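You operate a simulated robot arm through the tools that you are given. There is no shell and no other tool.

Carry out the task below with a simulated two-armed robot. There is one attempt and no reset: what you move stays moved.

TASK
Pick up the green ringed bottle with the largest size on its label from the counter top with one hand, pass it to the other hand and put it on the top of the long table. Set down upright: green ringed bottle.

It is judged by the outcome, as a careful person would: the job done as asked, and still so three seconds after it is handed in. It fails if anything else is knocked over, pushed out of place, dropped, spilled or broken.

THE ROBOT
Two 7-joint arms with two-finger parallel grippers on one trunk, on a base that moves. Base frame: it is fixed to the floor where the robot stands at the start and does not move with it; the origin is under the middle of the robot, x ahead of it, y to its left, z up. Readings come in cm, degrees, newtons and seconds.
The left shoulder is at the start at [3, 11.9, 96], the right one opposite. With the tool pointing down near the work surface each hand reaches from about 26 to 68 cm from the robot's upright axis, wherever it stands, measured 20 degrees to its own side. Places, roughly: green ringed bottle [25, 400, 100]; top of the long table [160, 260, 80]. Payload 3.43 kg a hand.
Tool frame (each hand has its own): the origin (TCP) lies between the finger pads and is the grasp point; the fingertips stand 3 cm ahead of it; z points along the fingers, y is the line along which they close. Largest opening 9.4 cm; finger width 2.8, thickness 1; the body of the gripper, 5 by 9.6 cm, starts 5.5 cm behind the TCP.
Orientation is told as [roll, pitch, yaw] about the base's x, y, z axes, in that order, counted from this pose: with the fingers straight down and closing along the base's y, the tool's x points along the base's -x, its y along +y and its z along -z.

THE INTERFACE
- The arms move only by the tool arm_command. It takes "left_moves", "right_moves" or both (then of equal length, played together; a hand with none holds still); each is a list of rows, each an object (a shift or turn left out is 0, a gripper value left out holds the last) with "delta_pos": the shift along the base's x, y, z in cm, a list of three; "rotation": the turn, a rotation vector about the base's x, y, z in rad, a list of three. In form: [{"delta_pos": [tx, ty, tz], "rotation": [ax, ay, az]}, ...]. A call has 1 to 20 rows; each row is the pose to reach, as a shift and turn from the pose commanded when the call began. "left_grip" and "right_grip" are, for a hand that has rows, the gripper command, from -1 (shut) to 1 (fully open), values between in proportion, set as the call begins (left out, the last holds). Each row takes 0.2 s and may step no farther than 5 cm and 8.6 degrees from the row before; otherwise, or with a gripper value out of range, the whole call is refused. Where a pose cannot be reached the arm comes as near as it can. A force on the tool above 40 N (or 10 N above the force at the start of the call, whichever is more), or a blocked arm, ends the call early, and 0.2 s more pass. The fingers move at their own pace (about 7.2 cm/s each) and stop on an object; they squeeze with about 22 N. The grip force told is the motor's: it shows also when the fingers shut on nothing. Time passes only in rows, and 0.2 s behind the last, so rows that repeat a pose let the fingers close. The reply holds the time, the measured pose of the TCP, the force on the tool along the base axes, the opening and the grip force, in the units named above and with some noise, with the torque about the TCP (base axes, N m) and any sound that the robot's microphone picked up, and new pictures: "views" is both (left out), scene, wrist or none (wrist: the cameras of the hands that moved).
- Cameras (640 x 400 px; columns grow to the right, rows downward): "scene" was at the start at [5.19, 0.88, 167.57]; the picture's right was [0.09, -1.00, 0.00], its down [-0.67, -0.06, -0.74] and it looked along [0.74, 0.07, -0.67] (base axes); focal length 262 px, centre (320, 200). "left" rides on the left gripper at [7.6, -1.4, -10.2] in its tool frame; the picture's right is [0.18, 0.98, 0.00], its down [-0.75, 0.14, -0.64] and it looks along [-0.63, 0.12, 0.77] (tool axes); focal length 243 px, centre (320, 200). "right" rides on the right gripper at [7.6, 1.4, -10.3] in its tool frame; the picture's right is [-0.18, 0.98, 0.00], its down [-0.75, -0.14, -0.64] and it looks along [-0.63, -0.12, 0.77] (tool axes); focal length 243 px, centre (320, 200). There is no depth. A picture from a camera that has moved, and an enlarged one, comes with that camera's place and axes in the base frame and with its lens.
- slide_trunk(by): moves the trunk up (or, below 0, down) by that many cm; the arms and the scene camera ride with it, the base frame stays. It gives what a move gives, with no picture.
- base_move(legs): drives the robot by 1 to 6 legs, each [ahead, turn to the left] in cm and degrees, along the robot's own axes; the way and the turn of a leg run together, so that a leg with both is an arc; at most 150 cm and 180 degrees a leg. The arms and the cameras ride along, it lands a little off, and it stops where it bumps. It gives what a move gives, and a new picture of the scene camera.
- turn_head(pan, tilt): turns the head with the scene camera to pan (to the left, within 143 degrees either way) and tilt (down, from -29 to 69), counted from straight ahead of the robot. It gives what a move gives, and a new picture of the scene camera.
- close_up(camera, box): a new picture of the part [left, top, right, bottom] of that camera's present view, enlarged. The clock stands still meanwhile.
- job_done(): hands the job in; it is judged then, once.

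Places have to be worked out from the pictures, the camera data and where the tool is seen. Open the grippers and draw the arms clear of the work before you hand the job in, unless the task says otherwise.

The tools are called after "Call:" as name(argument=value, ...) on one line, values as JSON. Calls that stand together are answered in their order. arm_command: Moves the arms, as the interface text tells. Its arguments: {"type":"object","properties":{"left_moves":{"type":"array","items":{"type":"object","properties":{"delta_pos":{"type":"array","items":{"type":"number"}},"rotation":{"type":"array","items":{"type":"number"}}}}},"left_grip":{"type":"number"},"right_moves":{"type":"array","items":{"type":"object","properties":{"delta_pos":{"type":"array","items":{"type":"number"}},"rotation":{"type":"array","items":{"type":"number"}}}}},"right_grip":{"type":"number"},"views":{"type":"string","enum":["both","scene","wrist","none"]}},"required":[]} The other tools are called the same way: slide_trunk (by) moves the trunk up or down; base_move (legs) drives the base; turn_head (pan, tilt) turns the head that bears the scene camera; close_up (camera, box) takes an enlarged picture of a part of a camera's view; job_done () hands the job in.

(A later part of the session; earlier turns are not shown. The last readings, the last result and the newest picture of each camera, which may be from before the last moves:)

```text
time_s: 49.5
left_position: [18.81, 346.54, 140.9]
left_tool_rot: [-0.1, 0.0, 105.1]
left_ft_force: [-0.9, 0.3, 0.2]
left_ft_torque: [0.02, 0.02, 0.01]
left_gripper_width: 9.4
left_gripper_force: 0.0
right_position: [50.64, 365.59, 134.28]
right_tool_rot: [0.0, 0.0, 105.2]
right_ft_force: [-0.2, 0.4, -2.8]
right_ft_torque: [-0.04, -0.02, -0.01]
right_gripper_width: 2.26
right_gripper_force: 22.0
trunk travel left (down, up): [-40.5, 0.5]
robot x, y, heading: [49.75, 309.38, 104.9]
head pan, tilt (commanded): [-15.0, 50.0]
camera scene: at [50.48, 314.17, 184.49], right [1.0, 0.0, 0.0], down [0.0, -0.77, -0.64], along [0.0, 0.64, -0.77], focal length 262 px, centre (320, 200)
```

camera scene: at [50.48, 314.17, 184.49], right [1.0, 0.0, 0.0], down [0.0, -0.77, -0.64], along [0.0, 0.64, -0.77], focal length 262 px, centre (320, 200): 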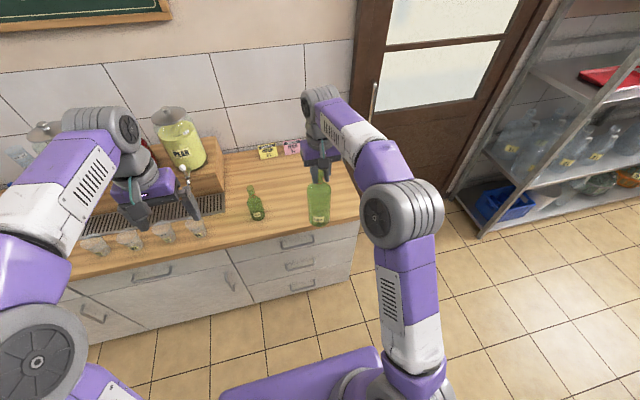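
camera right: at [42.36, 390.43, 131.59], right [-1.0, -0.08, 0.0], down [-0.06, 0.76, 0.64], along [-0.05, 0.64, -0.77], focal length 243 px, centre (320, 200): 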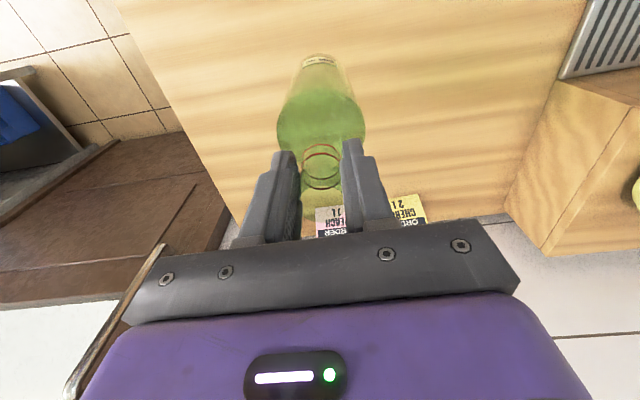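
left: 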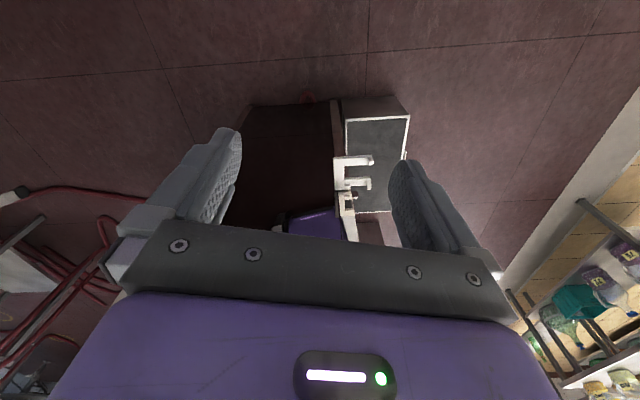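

The grip opening dropped from 2.81 to 2.27 cm, so the bottle may be slipping in the neck grip. I check closely at once.

Call:
close_up(camera="scene", box=[270, 80, 390, 240])

Call:
close_up(camera="right", box=[200, 30, 440, 260])

Call:
close_up(camera="left", box=[0, 0, 640, 400])

```text
2.50 times, centred on (330, 160) of scene
camera zoom: at [50.48, 314.17, 184.49], right [1.0, 0.0, 0.0], down [0.0, -0.77, -0.64], along [0.0, 0.64, -0.77], focal length 656 px, centre (295, 300)
```

zoom: 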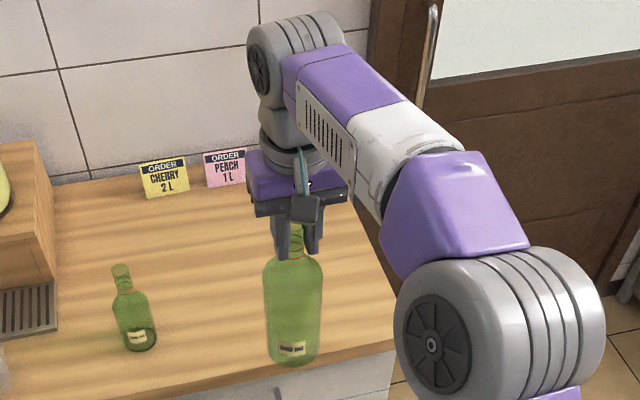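

```text
1.74 times, centred on (320, 145) of right
camera zoom: at [51.26, 357.86, 144.68], right [-1.0, -0.08, 0.0], down [-0.06, 0.77, 0.64], along [-0.05, 0.64, -0.77], focal length 422 px, centre (320, 296)
```

zoom: 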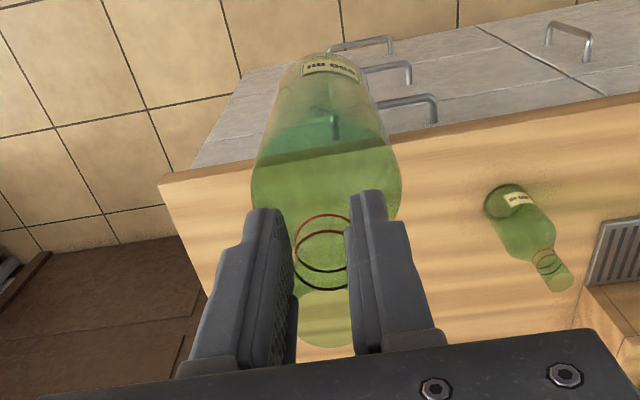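

```text
1.00 times, centred on (320, 200) of left (not enlarged: the box is as wide or as high as the picture)
camera zoom: at [22.13, 339.52, 151.12], right [-0.9, -0.43, 0.0], down [-0.33, 0.69, 0.64], along [-0.28, 0.58, -0.77], focal length 243 px, centre (320, 200)
```

zoom: 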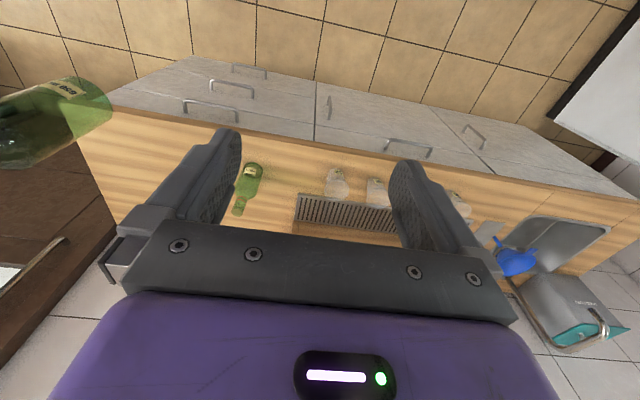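

The bottle has settled slightly lower in the grip (neck now between the pads, opening steady at 2.26–2.27), hanging nearly upright. I move it gently to the robot's centre line while the left hand yaws toward it for the hand-over.

Call:
arm_command(right_moves=[{"delta_pos": [-1.3, -0.35, 0]}, {"delta_pos": [-3.2, -0.9, 0]}, {"delta_pos": [-5.2, -1.4, 0]}, {"delta_pos": [-7.1, -1.9, 0]}, {"delta_pos": [-9.0, -2.4, 0]}, {"delta_pos": [-10.9, -2.9, 0]}, {"delta_pos": [-12.2, -3.3, 0]}, {"delta_pos": [-12.9, -3.5, 0]}, {"delta_pos": [-12.9, -3.5, 0]}], left_moves=[{"rotation": [0, 0, -0.1]}, {"rotation": [0, 0, -0.2]}, {"rotation": [0, 0, -0.3]}, {"rotation": [0, 0, -0.4]}, {"rotation": [0, 0, -0.5]}, {"rotation": [0, 0, -0.6]}, {"rotation": [0, 0, -0.7]}, {"rotation": [0, 0, -0.785]}, {"rotation": [0, 0, -0.785]}], right_grip=-1, left_grip=1, views="both")

```text
time_s: 51.5
left_position: [18.81, 346.58, 140.85]
left_tool_rot: [-0.1, 0.0, 60.1]
left_ft_force: [-0.4, 0.1, -0.1]
left_ft_torque: [0.02, 0.0, -0.01]
left_gripper_width: 9.39
left_gripper_force: 0.1
right_position: [37.8, 361.89, 134.44]
right_tool_rot: [0.0, 0.1, 105.2]
right_ft_force: [-0.2, -0.4, -3.0]
right_ft_torque: [-0.08, -0.03, -0.01]
right_gripper_width: 2.25
right_gripper_force: 22.0
trunk travel left (down, up): [-40.5, 0.5]
robot x, y, heading: [50.31, 309.28, 104.9]
head pan, tilt (commanded): [-15.0, 50.0]
camera scene: at [50.5, 314.12, 184.49], right [1.0, 0.0, 0.0], down [0.0, -0.77, -0.64], along [0.0, 0.64, -0.77], focal length 262 px, centre (320, 200)
camera right: at [38.45, 354.15, 144.7], right [-1.0, -0.08, 0.0], down [-0.06, 0.76, 0.64], along [-0.05, 0.64, -0.77], focal length 243 px, centre (320, 200)
camera left: at [16.2, 339.16, 151.12], right [-0.94, 0.33, 0.0], down [0.25, 0.72, 0.64], along [0.21, 0.61, -0.77], focal length 243 px, centre (320, 200)
```

scene: 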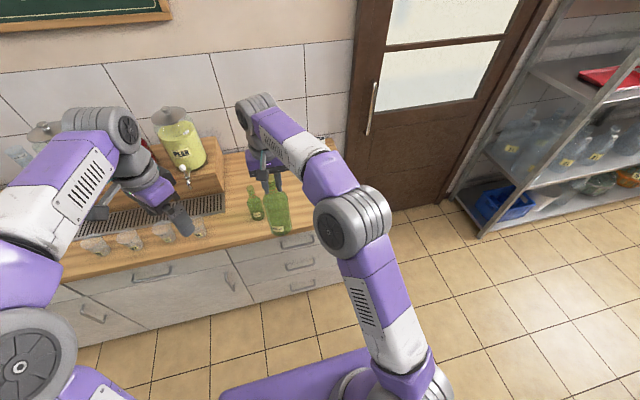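
right: 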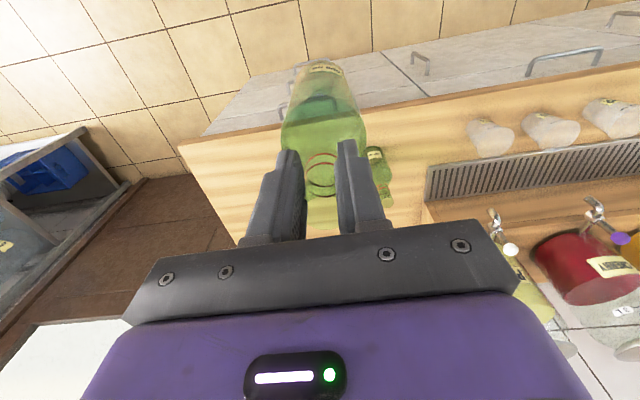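
left: 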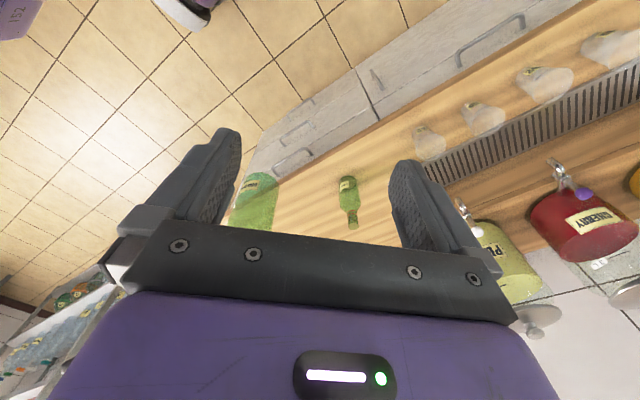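

Both moves came out as commanded and the grip is steady (2.25 cm). Now I pitch the left hand up to point forward-right, 30° below horizontal.

Call:
arm_command(left_moves=[{"rotation": [0.113, -0.0655, 0]}, {"rotation": [0.227, -0.131, 0]}, {"rotation": [0.34, -0.1965, 0]}, {"rotation": [0.4535, -0.262, 0]}, {"rotation": [0.567, -0.3275, 0]}, {"rotation": [0.68, -0.393, 0]}, {"rotation": [0.794, -0.4585, 0]}, {"rotation": [0.907, -0.524, 0]}, {"rotation": [0.907, -0.524, 0]}], left_grip=1, views="both")

```text
time_s: 53.5
left_position: [18.77, 346.49, 140.89]
left_tool_rot: [-0.4, -60.1, 60.5]
left_ft_force: [0.1, -0.2, -0.7]
left_ft_torque: [0.0, 0.01, 0.0]
left_gripper_width: 9.4
left_gripper_force: 0.0
right_position: [37.8, 361.94, 134.33]
right_tool_rot: [-0.1, 0.1, 105.2]
right_ft_force: [0.3, -0.4, -3.0]
right_ft_torque: [-0.09, 0.01, -0.03]
right_gripper_width: 2.24
right_gripper_force: 22.2
trunk travel left (down, up): [-40.5, 0.5]
robot x, y, heading: [49.95, 309.03, 105.1]
head pan, tilt (commanded): [-15.0, 50.0]
camera scene: at [50.5, 314.13, 184.49], right [1.0, 0.0, 0.0], down [0.0, -0.77, -0.64], along [0.0, 0.64, -0.77], focal length 262 px, centre (320, 200)
camera left: at [13.68, 334.73, 139.42], right [-0.9, 0.41, -0.16], down [-0.21, -0.08, 0.97], along [0.38, 0.91, 0.16], focal length 243 px, centre (320, 200)
```

scene: 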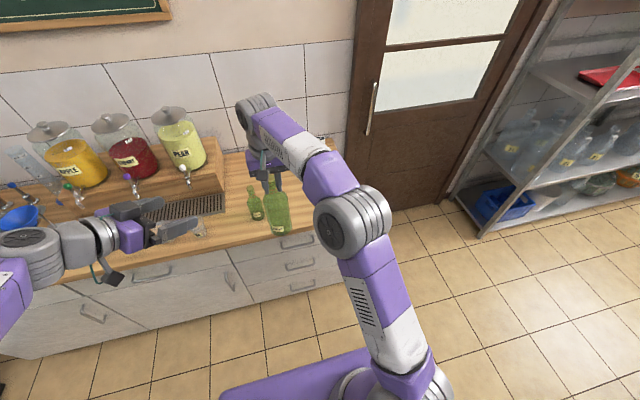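
left: 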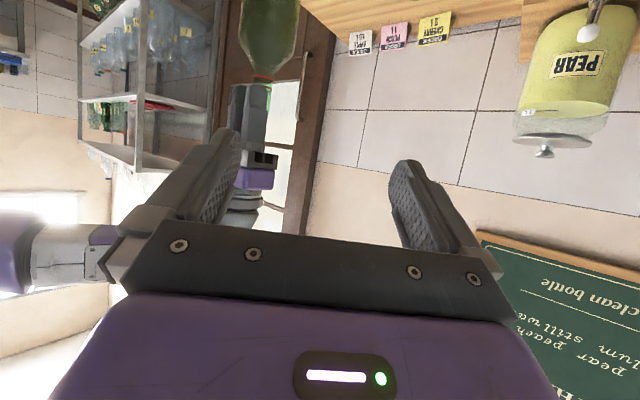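

The left hand reached the pose (pitch −60°, yaw 60°). I take close-ups of the hanging bottle from the head and left cameras to fix its body axis.

Call:
close_up(camera="scene", box=[230, 140, 330, 250])

Call:
close_up(camera="left", box=[160, 0, 420, 200])

Call:
close_up(camera="right", box=[230, 30, 410, 240])

```text
3.64 times, centred on (280, 195) of scene
camera zoom: at [50.5, 314.13, 184.49], right [1.0, 0.0, 0.0], down [0.0, -0.77, -0.64], along [0.0, 0.64, -0.77], focal length 954 px, centre (466, 218)
```

zoom: 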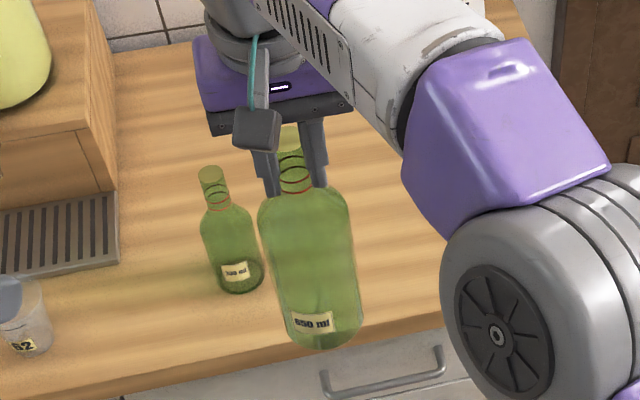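

```text
2.00 times, centred on (290, 100) of left
camera zoom: at [13.68, 334.73, 139.42], right [-0.9, 0.41, -0.16], down [-0.21, -0.08, 0.97], along [0.38, 0.91, 0.16], focal length 485 px, centre (380, 400)
```

zoom: 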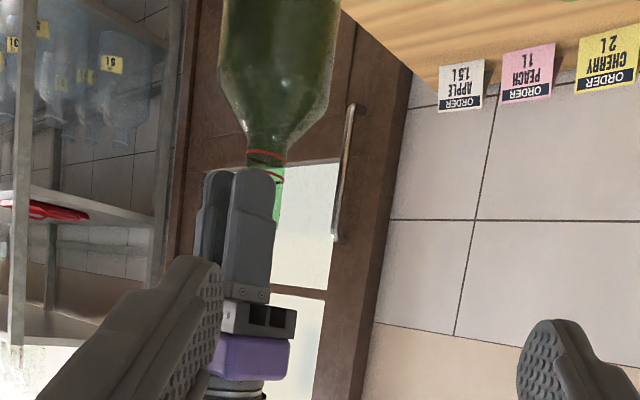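

```text
1.90 times, centred on (320, 135) of right
camera zoom: at [38.47, 354.18, 144.69], right [-1.0, -0.08, 0.0], down [-0.06, 0.76, 0.64], along [-0.05, 0.64, -0.77], focal length 462 px, centre (320, 324)
```

zoom: 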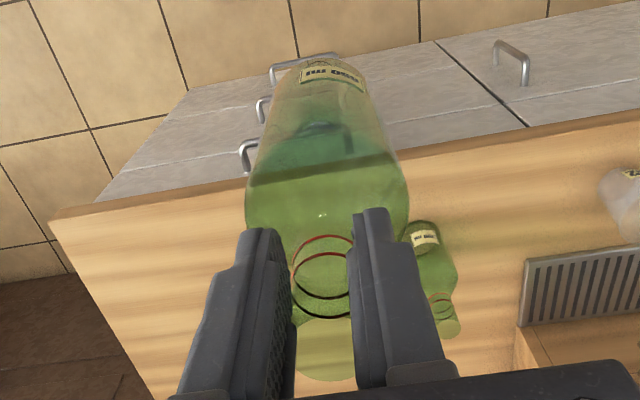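

Combining the three views, the bottle has slid about 1.5 cm down and 1 cm forward in the right fingers but hangs upright: axis ≈(37.4, 363.4), base z≈111. I bring the left hand to a pre-grasp 13 cm short of the body at z≈125.

Call:
arm_command(left_moves=[{"delta_pos": [2.1, 1.0, -2.7]}, {"delta_pos": [4.2, 2.1, -5.4]}, {"delta_pos": [6.3, 3.1, -8.1]}, {"delta_pos": [8.4, 4.1, -10.8]}, {"delta_pos": [10.5, 5.2, -13.5]}, {"delta_pos": [12.6, 6.2, -16.2]}, {"delta_pos": [12.6, 6.2, -16.2]}], left_grip=1, views="both")

Call:
close_up(camera="scene", box=[180, 130, 340, 260])

```text
time_s: 55.1
left_position: [31.38, 352.5, 124.64]
left_tool_rot: [-0.3, -60.0, 60.3]
left_ft_force: [0.0, 0.3, 0.3]
left_ft_torque: [0.0, -0.02, -0.02]
left_gripper_width: 9.41
left_gripper_force: 0.1
right_position: [37.93, 361.7, 134.39]
right_tool_rot: [0.1, 0.0, 105.2]
right_ft_force: [-0.5, -0.2, -4.1]
right_ft_torque: [-0.08, -0.02, 0.02]
right_gripper_width: 2.25
right_gripper_force: 22.3
trunk travel left (down, up): [-40.5, 0.5]
robot x, y, heading: [49.89, 309.34, 105.0]
head pan, tilt (commanded): [-15.0, 50.0]
camera scene: at [50.45, 314.01, 184.5], right [1.0, 0.0, 0.0], down [0.0, -0.77, -0.64], along [0.0, 0.64, -0.77], focal length 262 px, centre (320, 200)
camera left: at [26.29, 340.77, 123.12], right [-0.9, 0.41, -0.16], down [-0.21, -0.08, 0.97], along [0.39, 0.91, 0.16], focal length 243 px, centre (320, 200)
```

scene: 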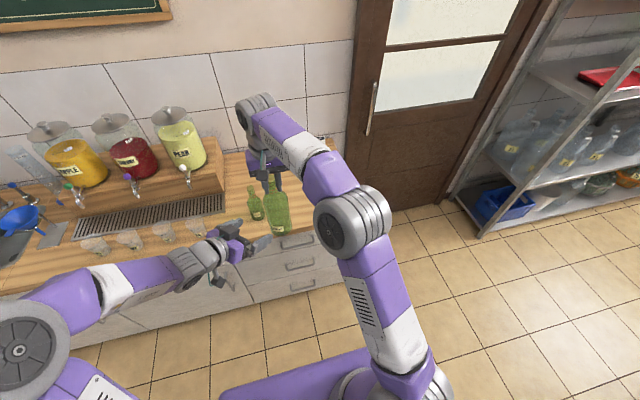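
left: 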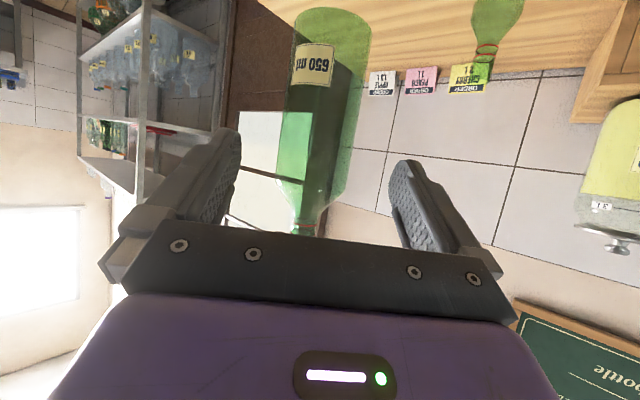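

```text
3.08 times, centred on (260, 195) of scene
camera zoom: at [50.45, 314.01, 184.5], right [1.0, 0.0, 0.0], down [0.0, -0.77, -0.64], along [0.0, 0.64, -0.77], focal length 807 px, centre (505, 215)
```

zoom: 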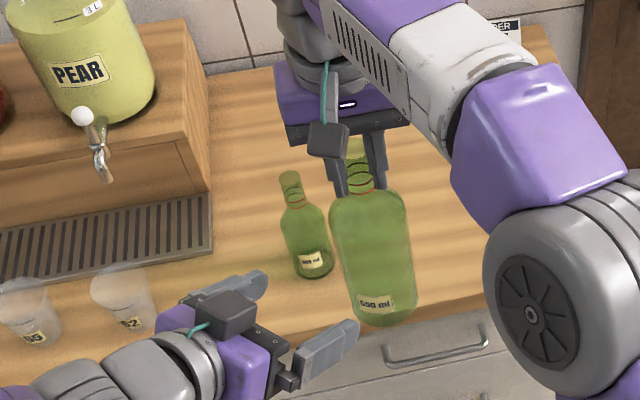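

The left camera shows the bottle body centred between the open fingers (centre column ≈320 at grasp height). I advance along the tool axis, first 9 cm.

Call:
arm_command(left_moves=[{"delta_pos": [0.95, 1.7, -1.1]}, {"delta_pos": [1.9, 3.4, -2.2]}, {"delta_pos": [2.8, 5.1, -3.3]}, {"delta_pos": [3.8, 6.9, -4.4]}, {"delta_pos": [3.8, 6.9, -4.4]}], left_grip=1, views="both")

Call:
close_up(camera="scene", box=[180, 130, 340, 260])

```text
time_s: 56.4
left_position: [35.05, 359.52, 120.24]
left_tool_rot: [-0.4, -60.1, 60.2]
left_ft_force: [1.2, -0.2, 0.2]
left_ft_torque: [-0.06, -0.03, -0.03]
left_gripper_width: 9.4
left_gripper_force: 0.1
right_position: [37.7, 361.83, 134.43]
right_tool_rot: [0.0, 0.0, 105.2]
right_ft_force: [-0.1, -0.4, -4.5]
right_ft_torque: [-0.07, -0.02, 0.01]
right_gripper_width: 2.24
right_gripper_force: 22.3
trunk travel left (down, up): [-40.5, 0.5]
robot x, y, heading: [49.86, 309.39, 105.1]
head pan, tilt (commanded): [-15.0, 50.0]
camera scene: at [50.44, 314.02, 184.5], right [1.0, 0.0, 0.0], down [0.0, -0.77, -0.64], along [0.0, 0.64, -0.77], focal length 262 px, centre (320, 200)
camera left: at [29.98, 347.73, 118.75], right [-0.9, 0.41, -0.16], down [-0.21, -0.08, 0.97], along [0.39, 0.91, 0.16], focal length 243 px, centre (320, 200)
```

scene: 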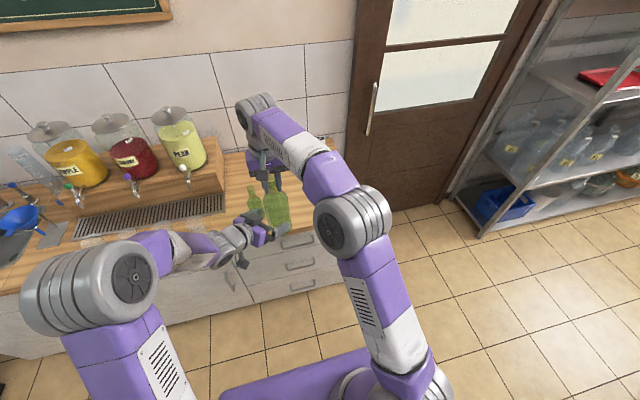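
left: 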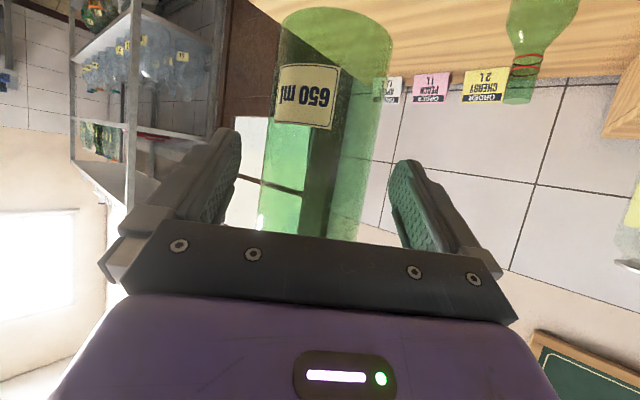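

```text
3.08 times, centred on (260, 195) of scene
camera zoom: at [50.44, 314.02, 184.5], right [1.0, 0.0, 0.0], down [0.0, -0.77, -0.64], along [0.0, 0.64, -0.77], focal length 807 px, centre (505, 215)
```

zoom: 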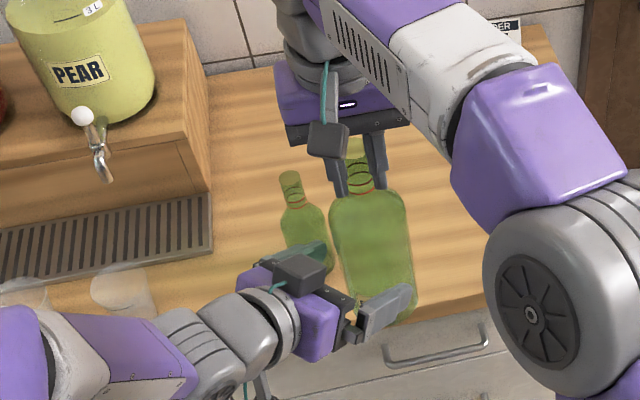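

Still centred. I zoom once more to check clearance of the left gripper's parts from the bottle and the right hand before the last 4 cm.

Call:
close_up(camera="scene", box=[220, 170, 310, 270])

```text
4.00 times, centred on (265, 220) of scene
camera zoom: at [50.44, 314.02, 184.5], right [1.0, 0.0, 0.0], down [0.0, -0.77, -0.64], along [0.0, 0.64, -0.77], focal length 1049 px, centre (540, 120)
```

zoom: 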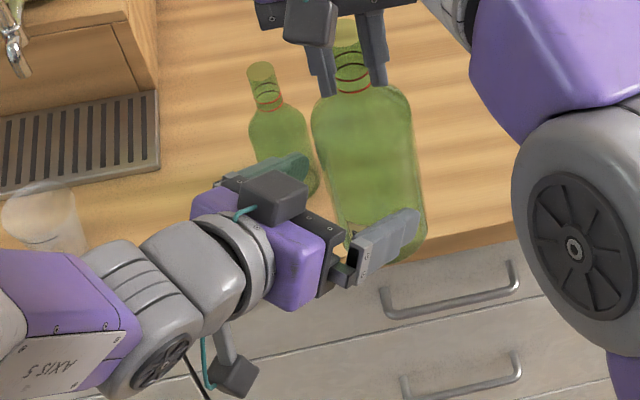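

The left gripper parts clear the bottle and the right hand. I advance the last ~4 cm, then close the left fingers on the body.

Call:
arm_command(left_moves=[{"delta_pos": [0.6, 0.95, -0.65]}, {"delta_pos": [1.2, 1.9, -1.3]}, {"delta_pos": [1.75, 2.8, -1.95]}, {"delta_pos": [1.75, 2.8, -1.95]}], left_grip=1, views="both")

Call:
close_up(camera="scene", box=[220, 150, 310, 250])

```text
time_s: 57.4
left_position: [36.91, 362.35, 118.32]
left_tool_rot: [-0.2, -60.1, 60.4]
left_ft_force: [-0.5, 1.1, 0.5]
left_ft_torque: [-0.01, -0.02, 0.0]
left_gripper_width: 9.4
left_gripper_force: 0.1
right_position: [37.79, 361.8, 134.27]
right_tool_rot: [0.0, -0.1, 105.3]
right_ft_force: [0.3, -0.1, -2.2]
right_ft_torque: [-0.05, -0.04, 0.02]
right_gripper_width: 2.21
right_gripper_force: 21.8
trunk travel left (down, up): [-40.5, 0.5]
robot x, y, heading: [49.84, 309.19, 105.2]
head pan, tilt (commanded): [-15.0, 50.0]
camera scene: at [50.47, 314.08, 184.49], right [1.0, 0.0, 0.0], down [0.0, -0.77, -0.64], along [0.0, 0.64, -0.77], focal length 262 px, centre (320, 200)
camera left: at [31.84, 350.58, 116.85], right [-0.9, 0.41, -0.16], down [-0.21, -0.08, 0.97], along [0.39, 0.91, 0.16], focal length 243 px, centre (320, 200)
```

scene: 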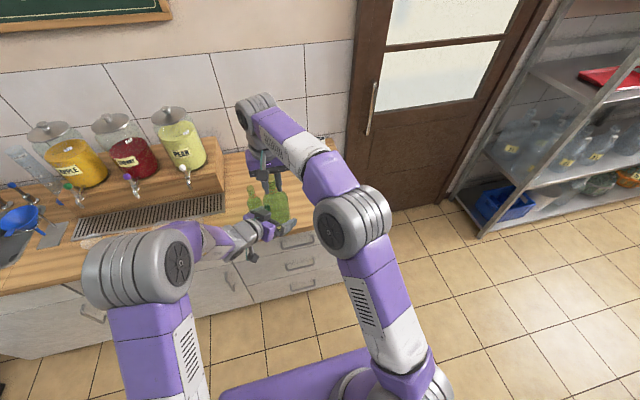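
left: 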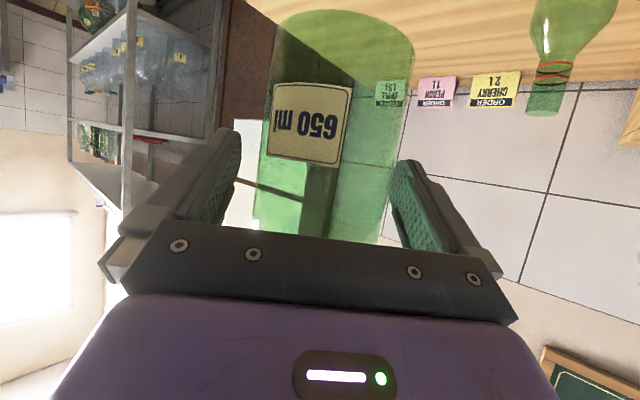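

```text
4.00 times, centred on (265, 200) of scene
camera zoom: at [50.47, 314.08, 184.49], right [1.0, 0.0, 0.0], down [0.0, -0.77, -0.64], along [0.0, 0.64, -0.77], focal length 1049 px, centre (540, 200)
```

zoom: 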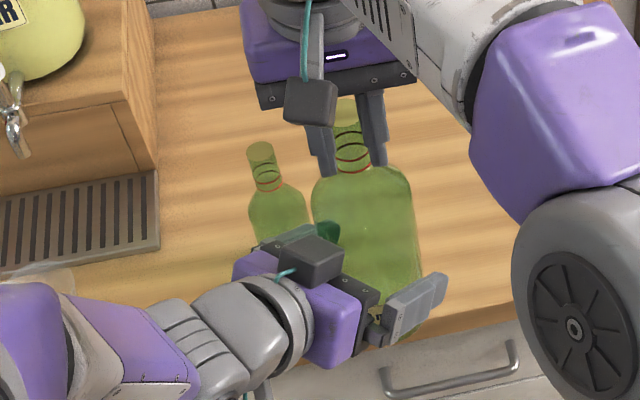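

The bottle body sits between the left fingers, centred. I close the left gripper now while the right keeps holding.

Call:
arm_command(left_moves=[{"delta_pos": [0, 0, 0]}, {"delta_pos": [0, 0, 0]}, {"delta_pos": [0, 0, 0]}, {"delta_pos": [0, 0, 0]}], left_grip=-1, views="both")

Call:
close_up(camera="scene", box=[220, 150, 310, 250])

```text
time_s: 58.4
left_position: [36.85, 362.36, 118.41]
left_tool_rot: [-0.3, -60.0, 60.4]
left_ft_force: [-2.3, 2.5, 1.1]
left_ft_torque: [-0.15, -0.18, 0.08]
left_gripper_width: 7.59
left_gripper_force: 22.2
right_position: [37.78, 361.73, 134.4]
right_tool_rot: [-0.1, 0.1, 105.2]
right_ft_force: [1.1, -3.1, -0.8]
right_ft_torque: [-0.43, -0.11, -0.02]
right_gripper_width: 2.2
right_gripper_force: 22.0
trunk travel left (down, up): [-40.5, 0.5]
robot x, y, heading: [50.07, 309.08, 105.1]
head pan, tilt (commanded): [-15.0, 50.0]
camera scene: at [50.48, 314.11, 184.49], right [1.0, 0.0, 0.0], down [0.0, -0.77, -0.64], along [0.0, 0.64, -0.77], focal length 262 px, centre (320, 200)
camera left: at [31.82, 350.58, 116.85], right [-0.9, 0.41, -0.16], down [-0.21, -0.08, 0.97], along [0.39, 0.91, 0.16], focal length 243 px, centre (320, 200)
```

scene: 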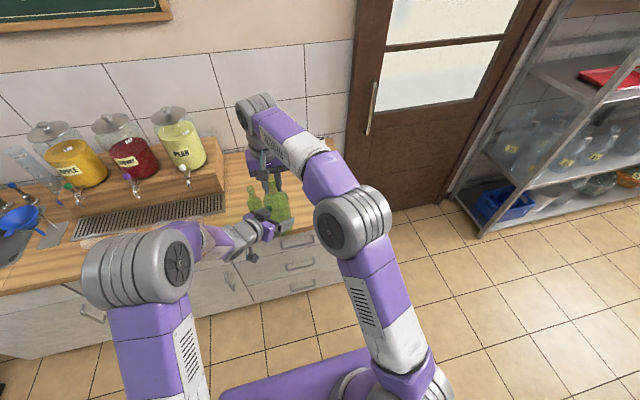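
left: 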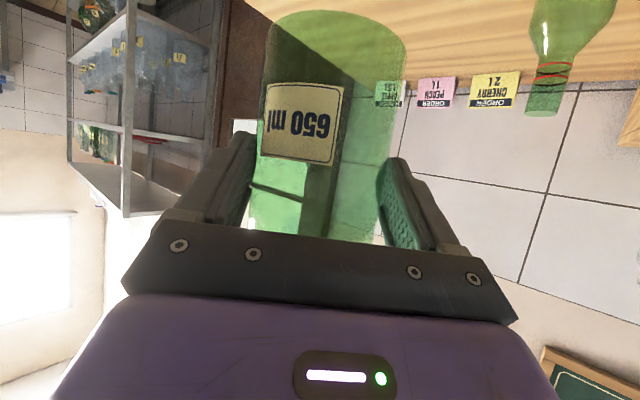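

```text
4.00 times, centred on (265, 200) of scene
camera zoom: at [50.48, 314.11, 184.49], right [1.0, 0.0, 0.0], down [0.0, -0.77, -0.64], along [0.0, 0.64, -0.77], focal length 1049 px, centre (540, 200)
```

zoom: 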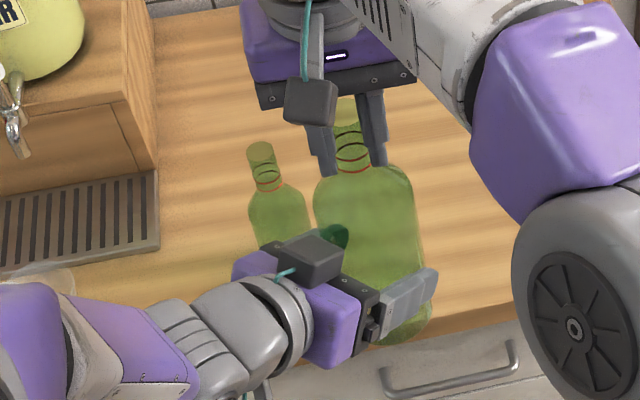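

The left hand holds the body (7.59 cm, 22 N). I release the neck by opening the right gripper and watch the left load.

Call:
arm_command(right_moves=[{"delta_pos": [0, 0, 0]}, {"delta_pos": [0, 0, 0]}, {"delta_pos": [0, 0, 0]}, {"delta_pos": [0, 0, 0]}], right_grip=1, views="both")

Call:
close_up(camera="scene", box=[220, 150, 310, 250])

```text
time_s: 59.4
left_position: [37.0, 362.5, 118.3]
left_tool_rot: [-0.4, -59.9, 60.3]
left_ft_force: [0.2, -0.2, -0.5]
left_ft_torque: [-0.05, 0.02, 0.03]
left_gripper_width: 7.58
left_gripper_force: 22.0
right_position: [37.92, 361.96, 134.28]
right_tool_rot: [0.0, 0.1, 105.3]
right_ft_force: [0.4, 0.1, 0.2]
right_ft_torque: [0.01, 0.03, 0.03]
right_gripper_width: 9.43
right_gripper_force: 0.1
trunk travel left (down, up): [-40.5, 0.5]
robot x, y, heading: [49.84, 309.31, 105.1]
head pan, tilt (commanded): [-15.0, 50.0]
camera scene: at [50.48, 314.11, 184.49], right [1.0, 0.0, 0.0], down [0.0, -0.77, -0.64], along [0.0, 0.64, -0.77], focal length 262 px, centre (320, 200)
camera right: at [38.46, 354.16, 144.7], right [-1.0, -0.08, 0.0], down [-0.06, 0.76, 0.64], along [-0.05, 0.64, -0.77], focal length 243 px, centre (320, 200)
```

scene: 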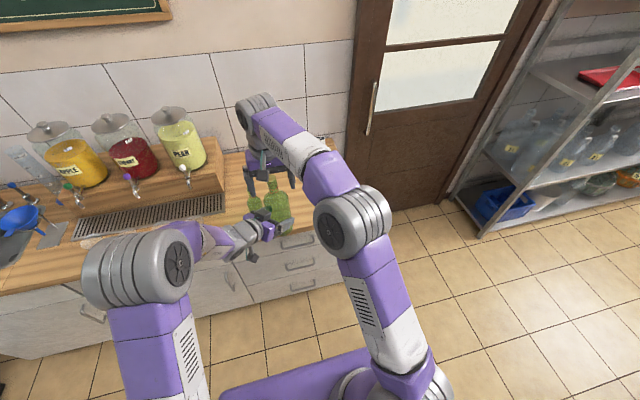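
right: 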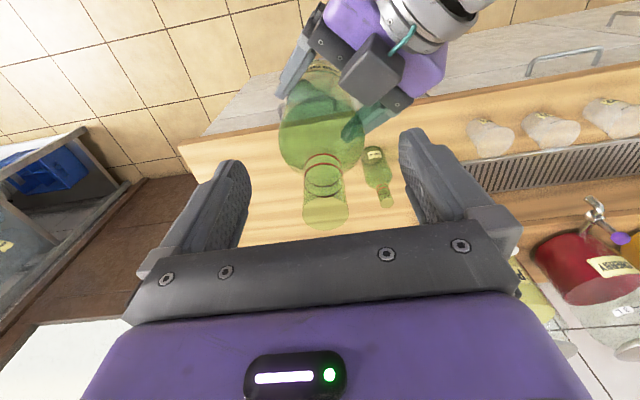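

```text
4.00 times, centred on (265, 200) of scene
camera zoom: at [50.48, 314.11, 184.49], right [1.0, 0.0, 0.0], down [0.0, -0.77, -0.64], along [0.0, 0.64, -0.77], focal length 1049 px, centre (540, 200)
```

zoom: 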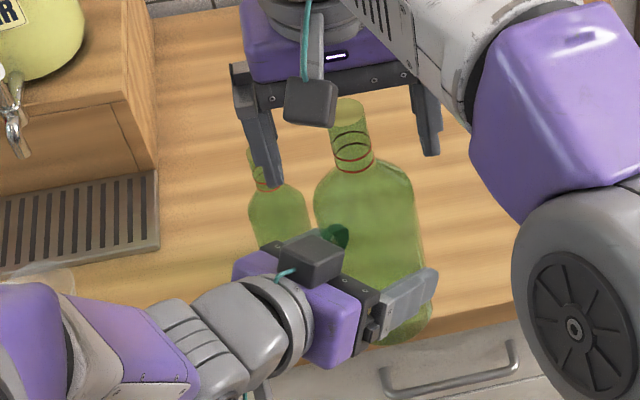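

The bottle stays upright in the left hand and the right fingers are fully open around the neck. I raise the right hand straight up clear of the bottle and then aside to the right.

Call:
arm_command(right_moves=[{"delta_pos": [0, 0, 2]}, {"delta_pos": [0, 0, 5]}, {"delta_pos": [0, 0, 8]}, {"delta_pos": [0, 0, 11]}, {"delta_pos": [2, 0.5, 13]}, {"delta_pos": [6, 1.6, 13]}, {"delta_pos": [10, 2.7, 13]}, {"delta_pos": [14, 3.7, 13]}, {"delta_pos": [18, 4.8, 13]}, {"delta_pos": [22, 5.9, 13]}, {"delta_pos": [22, 5.9, 13]}], right_grip=1, views="both")

Call:
close_up(camera="scene", box=[220, 150, 310, 250])

```text
time_s: 61.8
left_position: [36.92, 362.23, 118.3]
left_tool_rot: [-0.2, -59.9, 60.3]
left_ft_force: [0.6, -0.7, -2.4]
left_ft_torque: [-0.04, 0.03, 0.0]
left_gripper_width: 7.55
left_gripper_force: 21.8
right_position: [56.41, 365.3, 145.87]
right_tool_rot: [0.0, -0.2, 105.1]
right_ft_force: [0.3, -0.2, -0.1]
right_ft_torque: [0.0, -0.03, 0.0]
right_gripper_width: 9.4
right_gripper_force: 0.0
right hand out of reach, approached as far as the arm can: row 3, 4, 5, 6, 7, 8, 9, 10, 11
trunk travel left (down, up): [-40.5, 0.5]
robot x, y, heading: [49.85, 309.2, 105.4]
head pan, tilt (commanded): [-15.0, 50.0]
camera scene: at [50.53, 314.14, 184.49], right [1.0, 0.0, 0.0], down [0.0, -0.77, -0.64], along [0.0, 0.64, -0.77], focal length 262 px, centre (320, 200)
camera right: at [57.12, 357.57, 156.26], right [-1.0, -0.08, 0.0], down [-0.06, 0.76, 0.64], along [-0.05, 0.64, -0.77], focal length 243 px, centre (320, 200)
```

scene: 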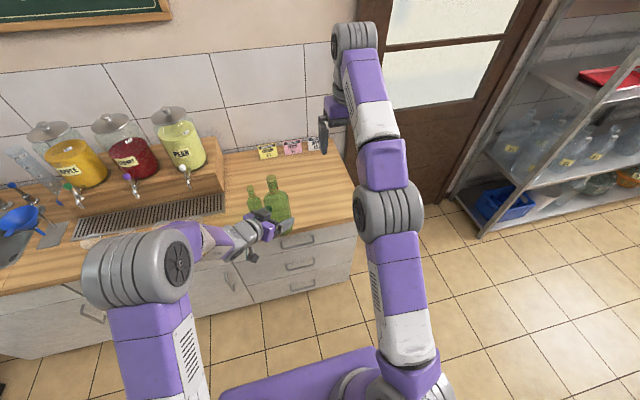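
right: 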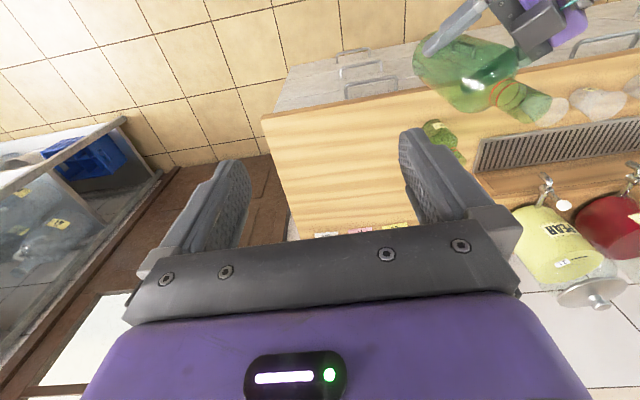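

```text
4.00 times, centred on (265, 200) of scene
camera zoom: at [50.53, 314.14, 184.49], right [1.0, 0.0, 0.0], down [0.0, -0.77, -0.64], along [0.0, 0.64, -0.77], focal length 1049 px, centre (540, 200)
```

zoom: 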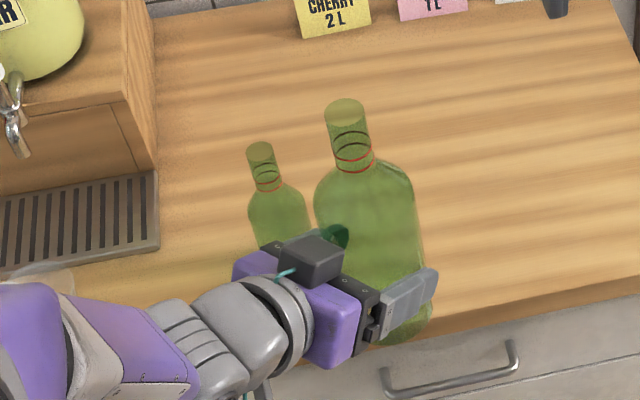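

The left hand alone holds the bottle upright (7.55 cm, load ≈2.4 N) and the right hand is clear. I now look at the long table to the right-rear to plan the drive.

Call:
turn_head(pan=-125, tilt=40)

Call:
turn_head(pan=-138, tilt=20)

```text
time_s: 63.6
left_position: [36.95, 362.33, 118.35]
left_tool_rot: [-0.3, -60.1, 60.4]
left_ft_force: [0.2, 0.9, -3.8]
left_ft_torque: [-0.03, 0.06, 0.02]
left_gripper_width: 7.57
left_gripper_force: 22.3
right_position: [56.34, 365.21, 145.92]
right_tool_rot: [0.0, -0.1, 105.1]
right_ft_force: [-0.3, 0.3, -1.0]
right_ft_torque: [0.01, 0.0, -0.03]
right_gripper_width: 9.43
right_gripper_force: 0.0
trunk travel left (down, up): [-40.5, 0.5]
robot x, y, heading: [49.66, 309.22, 105.2]
head pan, tilt (commanded): [-125.0, 40.0]
camera scene: at [58.5, 303.53, 185.91], right [-0.34, -0.94, 0.0], down [-0.6, 0.22, -0.77], along [0.72, -0.26, -0.64], focal length 262 px, centre (320, 200)
```

scene: 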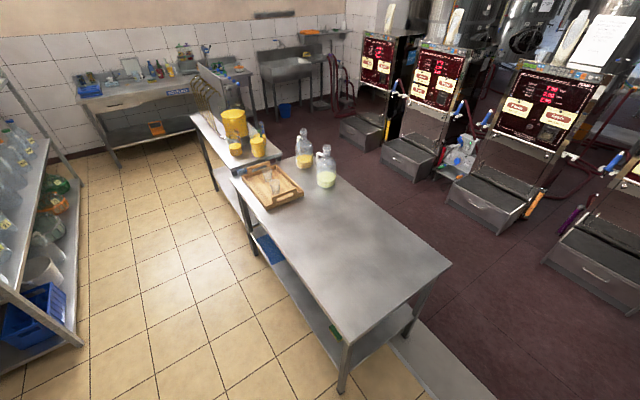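

```text
time_s: 64.5
left_position: [37.01, 362.39, 118.46]
left_tool_rot: [-0.4, -60.0, 60.3]
left_ft_force: [0.0, 0.5, -2.7]
left_ft_torque: [-0.06, 0.03, -0.02]
left_gripper_width: 7.6
left_gripper_force: 22.0
right_position: [56.52, 365.32, 145.92]
right_tool_rot: [0.1, -0.2, 105.3]
right_ft_force: [0.6, 0.2, 0.1]
right_ft_torque: [-0.01, 0.01, 0.02]
right_gripper_width: 9.4
right_gripper_force: 0.0
trunk travel left (down, up): [-40.5, 0.5]
robot x, y, heading: [50.0, 309.25, 105.1]
head pan, tilt (commanded): [-138.0, 20.0]
camera scene: at [58.33, 301.36, 189.05], right [-0.54, -0.84, 0.0], down [-0.29, 0.19, -0.94], along [0.79, -0.51, -0.34], focal length 262 px, centre (320, 200)
```

scene: 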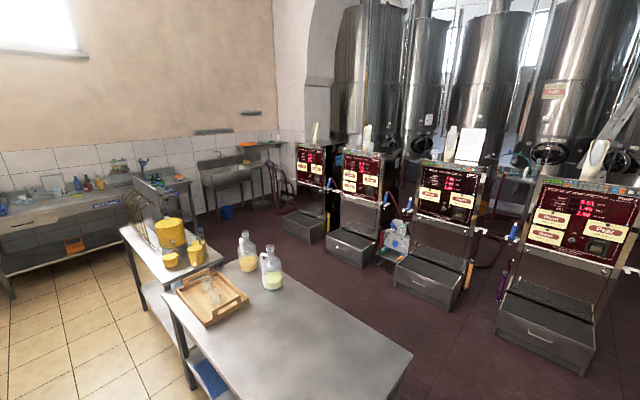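

The long table (z≈80) has corners near (111, 217) and (95, 281) and its near end is free; the tray and jugs are ~60 cm further along. I tuck the right arm in, then turn a little right and back up to about (52, 238).

Call:
arm_command(right_moves=[{"delta_pos": [0.8, -2.9, -2.5]}, {"delta_pos": [1.6, -5.8, -5]}, {"delta_pos": [2.4, -8.7, -7.5]}, {"delta_pos": [3.2, -11.6, -10]}, {"delta_pos": [3.2, -11.6, -10]}], right_grip=1, views="none")

Call:
base_move(legs=[[0, -13], [-71, 0]])

Call:
turn_head(pan=-10, tilt=45)

```text
time_s: 65.7
left_position: [36.86, 362.41, 118.32]
left_tool_rot: [-0.3, -60.1, 60.3]
left_ft_force: [-0.4, 0.9, -3.2]
left_ft_torque: [-0.05, 0.05, -0.01]
left_gripper_width: 7.58
left_gripper_force: 22.2
right_position: [59.47, 353.79, 135.64]
right_tool_rot: [0.1, 0.1, 105.1]
right_ft_force: [-0.5, -0.4, 0.0]
right_ft_torque: [-0.01, -0.02, 0.02]
right_gripper_width: 9.41
right_gripper_force: 0.0
trunk travel left (down, up): [-40.5, 0.5]
robot x, y, heading: [49.72, 309.15, 105.0]
head pan, tilt (commanded): [-138.0, 20.0]
```

```text
time_s: 70.4
left_position: [52.09, 292.31, 118.26]
left_tool_rot: [-0.3, -60.0, 46.9]
left_ft_force: [0.9, 0.4, -4.2]
left_ft_torque: [-0.02, 0.01, 0.0]
left_gripper_width: 7.54
left_gripper_force: 21.7
right_position: [71.88, 278.55, 135.83]
right_tool_rot: [0.0, 0.0, 91.7]
right_ft_force: [0.1, 0.5, 0.5]
right_ft_torque: [-0.04, -0.03, 0.0]
right_gripper_width: 9.39
right_gripper_force: 0.1
trunk travel left (down, up): [-40.5, 0.5]
robot x, y, heading: [52.2, 237.65, 91.8]
head pan, tilt (commanded): [-138.0, 20.0]
camera scene: at [58.64, 227.94, 189.06], right [-0.72, -0.69, 0.0], down [-0.24, 0.25, -0.94], along [0.65, -0.68, -0.34], focal length 262 px, centre (320, 200)
```

scene: 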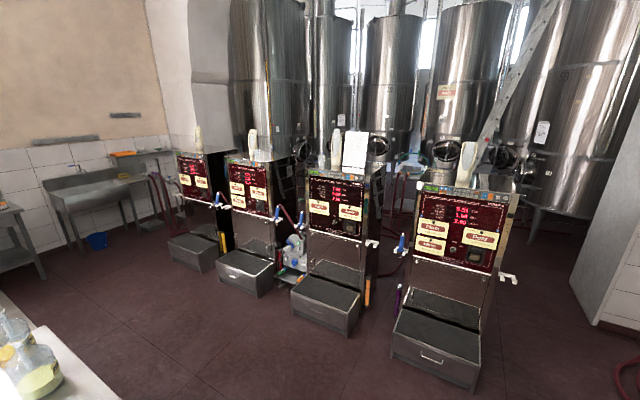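

```text
time_s: 72.5
left_position: [52.02, 292.19, 118.28]
left_tool_rot: [-0.4, -60.1, 46.9]
left_ft_force: [0.3, 0.1, -4.1]
left_ft_torque: [-0.04, 0.04, -0.02]
left_gripper_width: 7.57
left_gripper_force: 22.0
right_position: [71.93, 278.58, 135.76]
right_tool_rot: [0.0, 0.1, 91.7]
right_ft_force: [0.0, 0.3, -0.1]
right_ft_torque: [0.01, 0.0, 0.01]
right_gripper_width: 9.41
right_gripper_force: 0.0
trunk travel left (down, up): [-40.5, 0.5]
robot x, y, heading: [52.09, 237.71, 91.8]
head pan, tilt (commanded): [-10.0, 45.0]
camera scene: at [53.38, 242.69, 185.18], right [0.99, -0.14, 0.0], down [-0.1, -0.7, -0.71], along [0.1, 0.7, -0.71], focal length 262 px, centre (320, 200)
```

scene: 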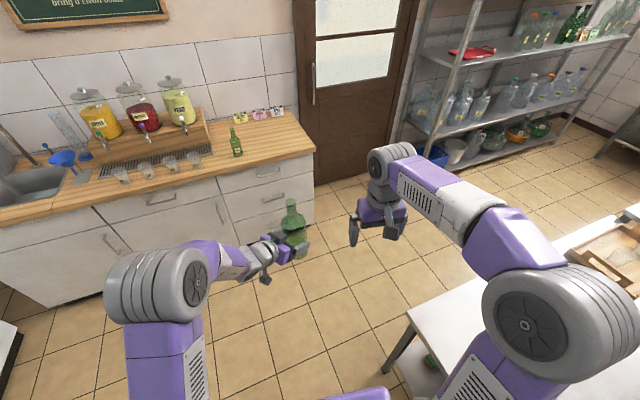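

The bottle remains upright in the left hand at (52, 292). Now I turn right ~78° to face the table's near short end.

Call:
base_move(legs=[[0, -78]])

Call:
turn_head(pan=0, tilt=55)

```text
time_s: 76.3
left_position: [106.05, 247.29, 118.29]
left_tool_rot: [-0.3, -60.0, -33.0]
left_ft_force: [-0.3, 0.3, -4.1]
left_ft_torque: [0.06, 0.05, 0.0]
left_gripper_width: 7.52
left_gripper_force: 22.1
right_position: [96.04, 225.27, 135.69]
right_tool_rot: [0.1, 0.1, 11.9]
right_ft_force: [0.6, 0.1, 0.3]
right_ft_torque: [-0.03, 0.0, 0.0]
right_gripper_width: 9.38
right_gripper_force: 0.1
trunk travel left (down, up): [-40.5, 0.5]
robot x, y, heading: [52.23, 237.57, 11.8]
head pan, tilt (commanded): [-10.0, 45.0]
camera scene: at [57.35, 237.25, 185.18], right [0.03, -1.0, 0.0], down [-0.71, -0.02, -0.71], along [0.71, 0.02, -0.71], focal length 262 px, centre (320, 200)
```

scene: 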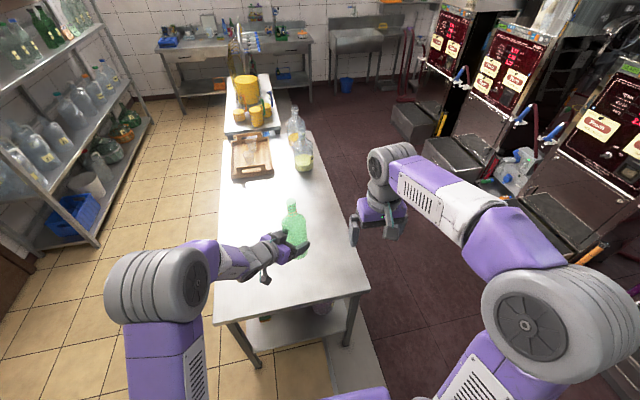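

```text
time_s: 77.0
left_position: [106.03, 247.43, 118.38]
left_tool_rot: [-0.3, -60.0, -32.9]
left_ft_force: [-0.4, -0.3, -2.5]
left_ft_torque: [0.03, 0.07, -0.01]
left_gripper_width: 7.55
left_gripper_force: 22.3
right_position: [96.11, 225.4, 135.65]
right_tool_rot: [0.0, 0.1, 11.7]
right_ft_force: [0.7, 1.0, -0.4]
right_ft_torque: [-0.01, 0.0, 0.01]
right_gripper_width: 9.4
right_gripper_force: 0.1
trunk travel left (down, up): [-40.5, 0.5]
robot x, y, heading: [52.19, 237.64, 11.9]
head pan, tilt (commanded): [0.0, 55.0]
camera scene: at [56.28, 238.46, 183.85], right [0.2, -0.98, 0.0], down [-0.8, -0.17, -0.57], along [0.56, 0.12, -0.82], focal length 262 px, centre (320, 200)
```

scene: 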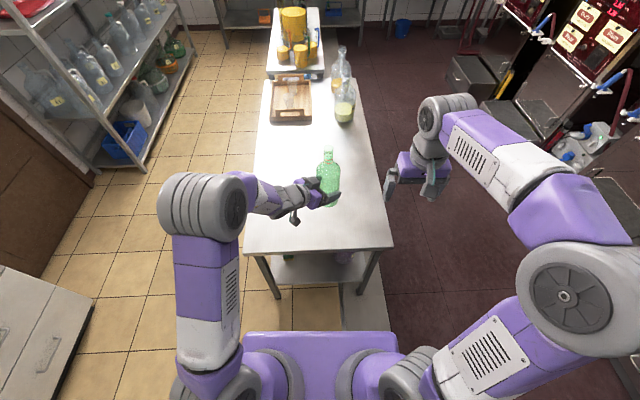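

The table's near edge runs from (111.6, 217.7) to (95.2, 280.2), and the bottle at ≈(107, 247) is ~3 cm inside it. I drive 13 cm ahead so the bottle stands ~15 cm inside the edge on the free end.

Call:
base_move(legs=[[13, 0]])

Call:
close_up(camera="left", box=[0, 0, 640, 400])

Call:
close_up(camera="scene", box=[230, 110, 400, 270])

```text
time_s: 78.3
left_position: [118.57, 249.61, 118.41]
left_tool_rot: [-0.2, -60.0, -33.3]
left_ft_force: [-0.5, -0.1, -3.3]
left_ft_torque: [0.03, 0.06, 0.01]
left_gripper_width: 7.54
left_gripper_force: 21.9
right_position: [108.6, 227.8, 135.8]
right_tool_rot: [0.0, -0.1, 11.5]
right_ft_force: [-0.6, -0.1, -0.3]
right_ft_torque: [0.0, -0.02, 0.0]
right_gripper_width: 9.39
right_gripper_force: 0.1
trunk travel left (down, up): [-40.5, 0.5]
robot x, y, heading: [64.88, 239.91, 11.8]
head pan, tilt (commanded): [0.0, 55.0]
camera scene: at [68.71, 241.04, 183.85], right [0.2, -0.98, 0.0], down [-0.8, -0.16, -0.57], along [0.56, 0.12, -0.82], focal length 262 px, centre (320, 200)
```

scene: 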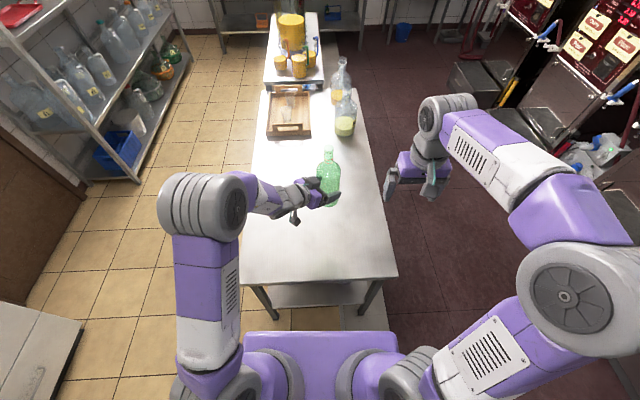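

```text
1.00 times, centred on (320, 200) of left (not enlarged: the box is as wide or as high as the picture)
camera zoom: at [107.23, 255.4, 116.89], right [0.47, 0.87, -0.16], down [-0.07, 0.22, 0.97], along [0.88, -0.44, 0.16], focal length 243 px, centre (320, 200)
```

zoom: 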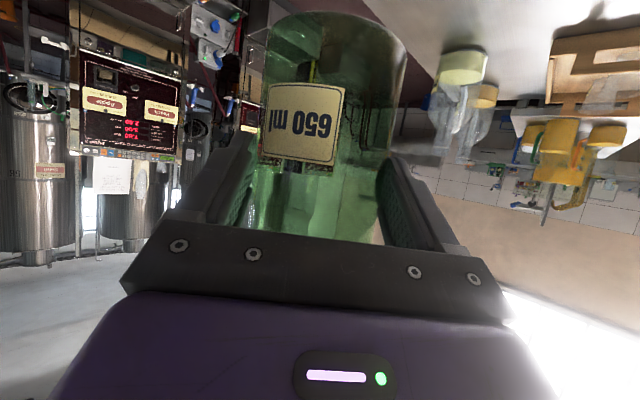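

```text
2.50 times, centred on (315, 190) of scene
camera zoom: at [68.71, 241.04, 183.85], right [0.2, -0.98, 0.0], down [-0.8, -0.16, -0.57], along [0.56, 0.12, -0.82], focal length 656 px, centre (332, 225)
```

zoom: 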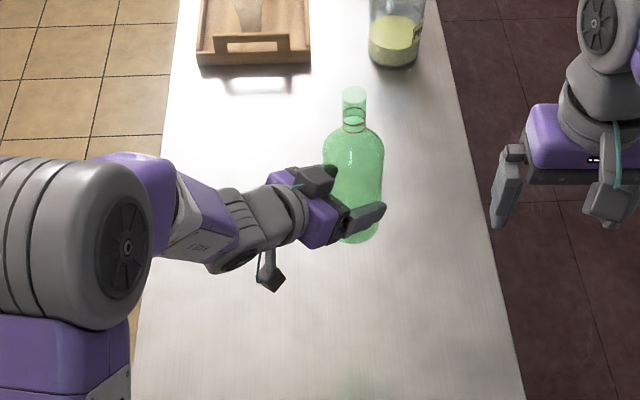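

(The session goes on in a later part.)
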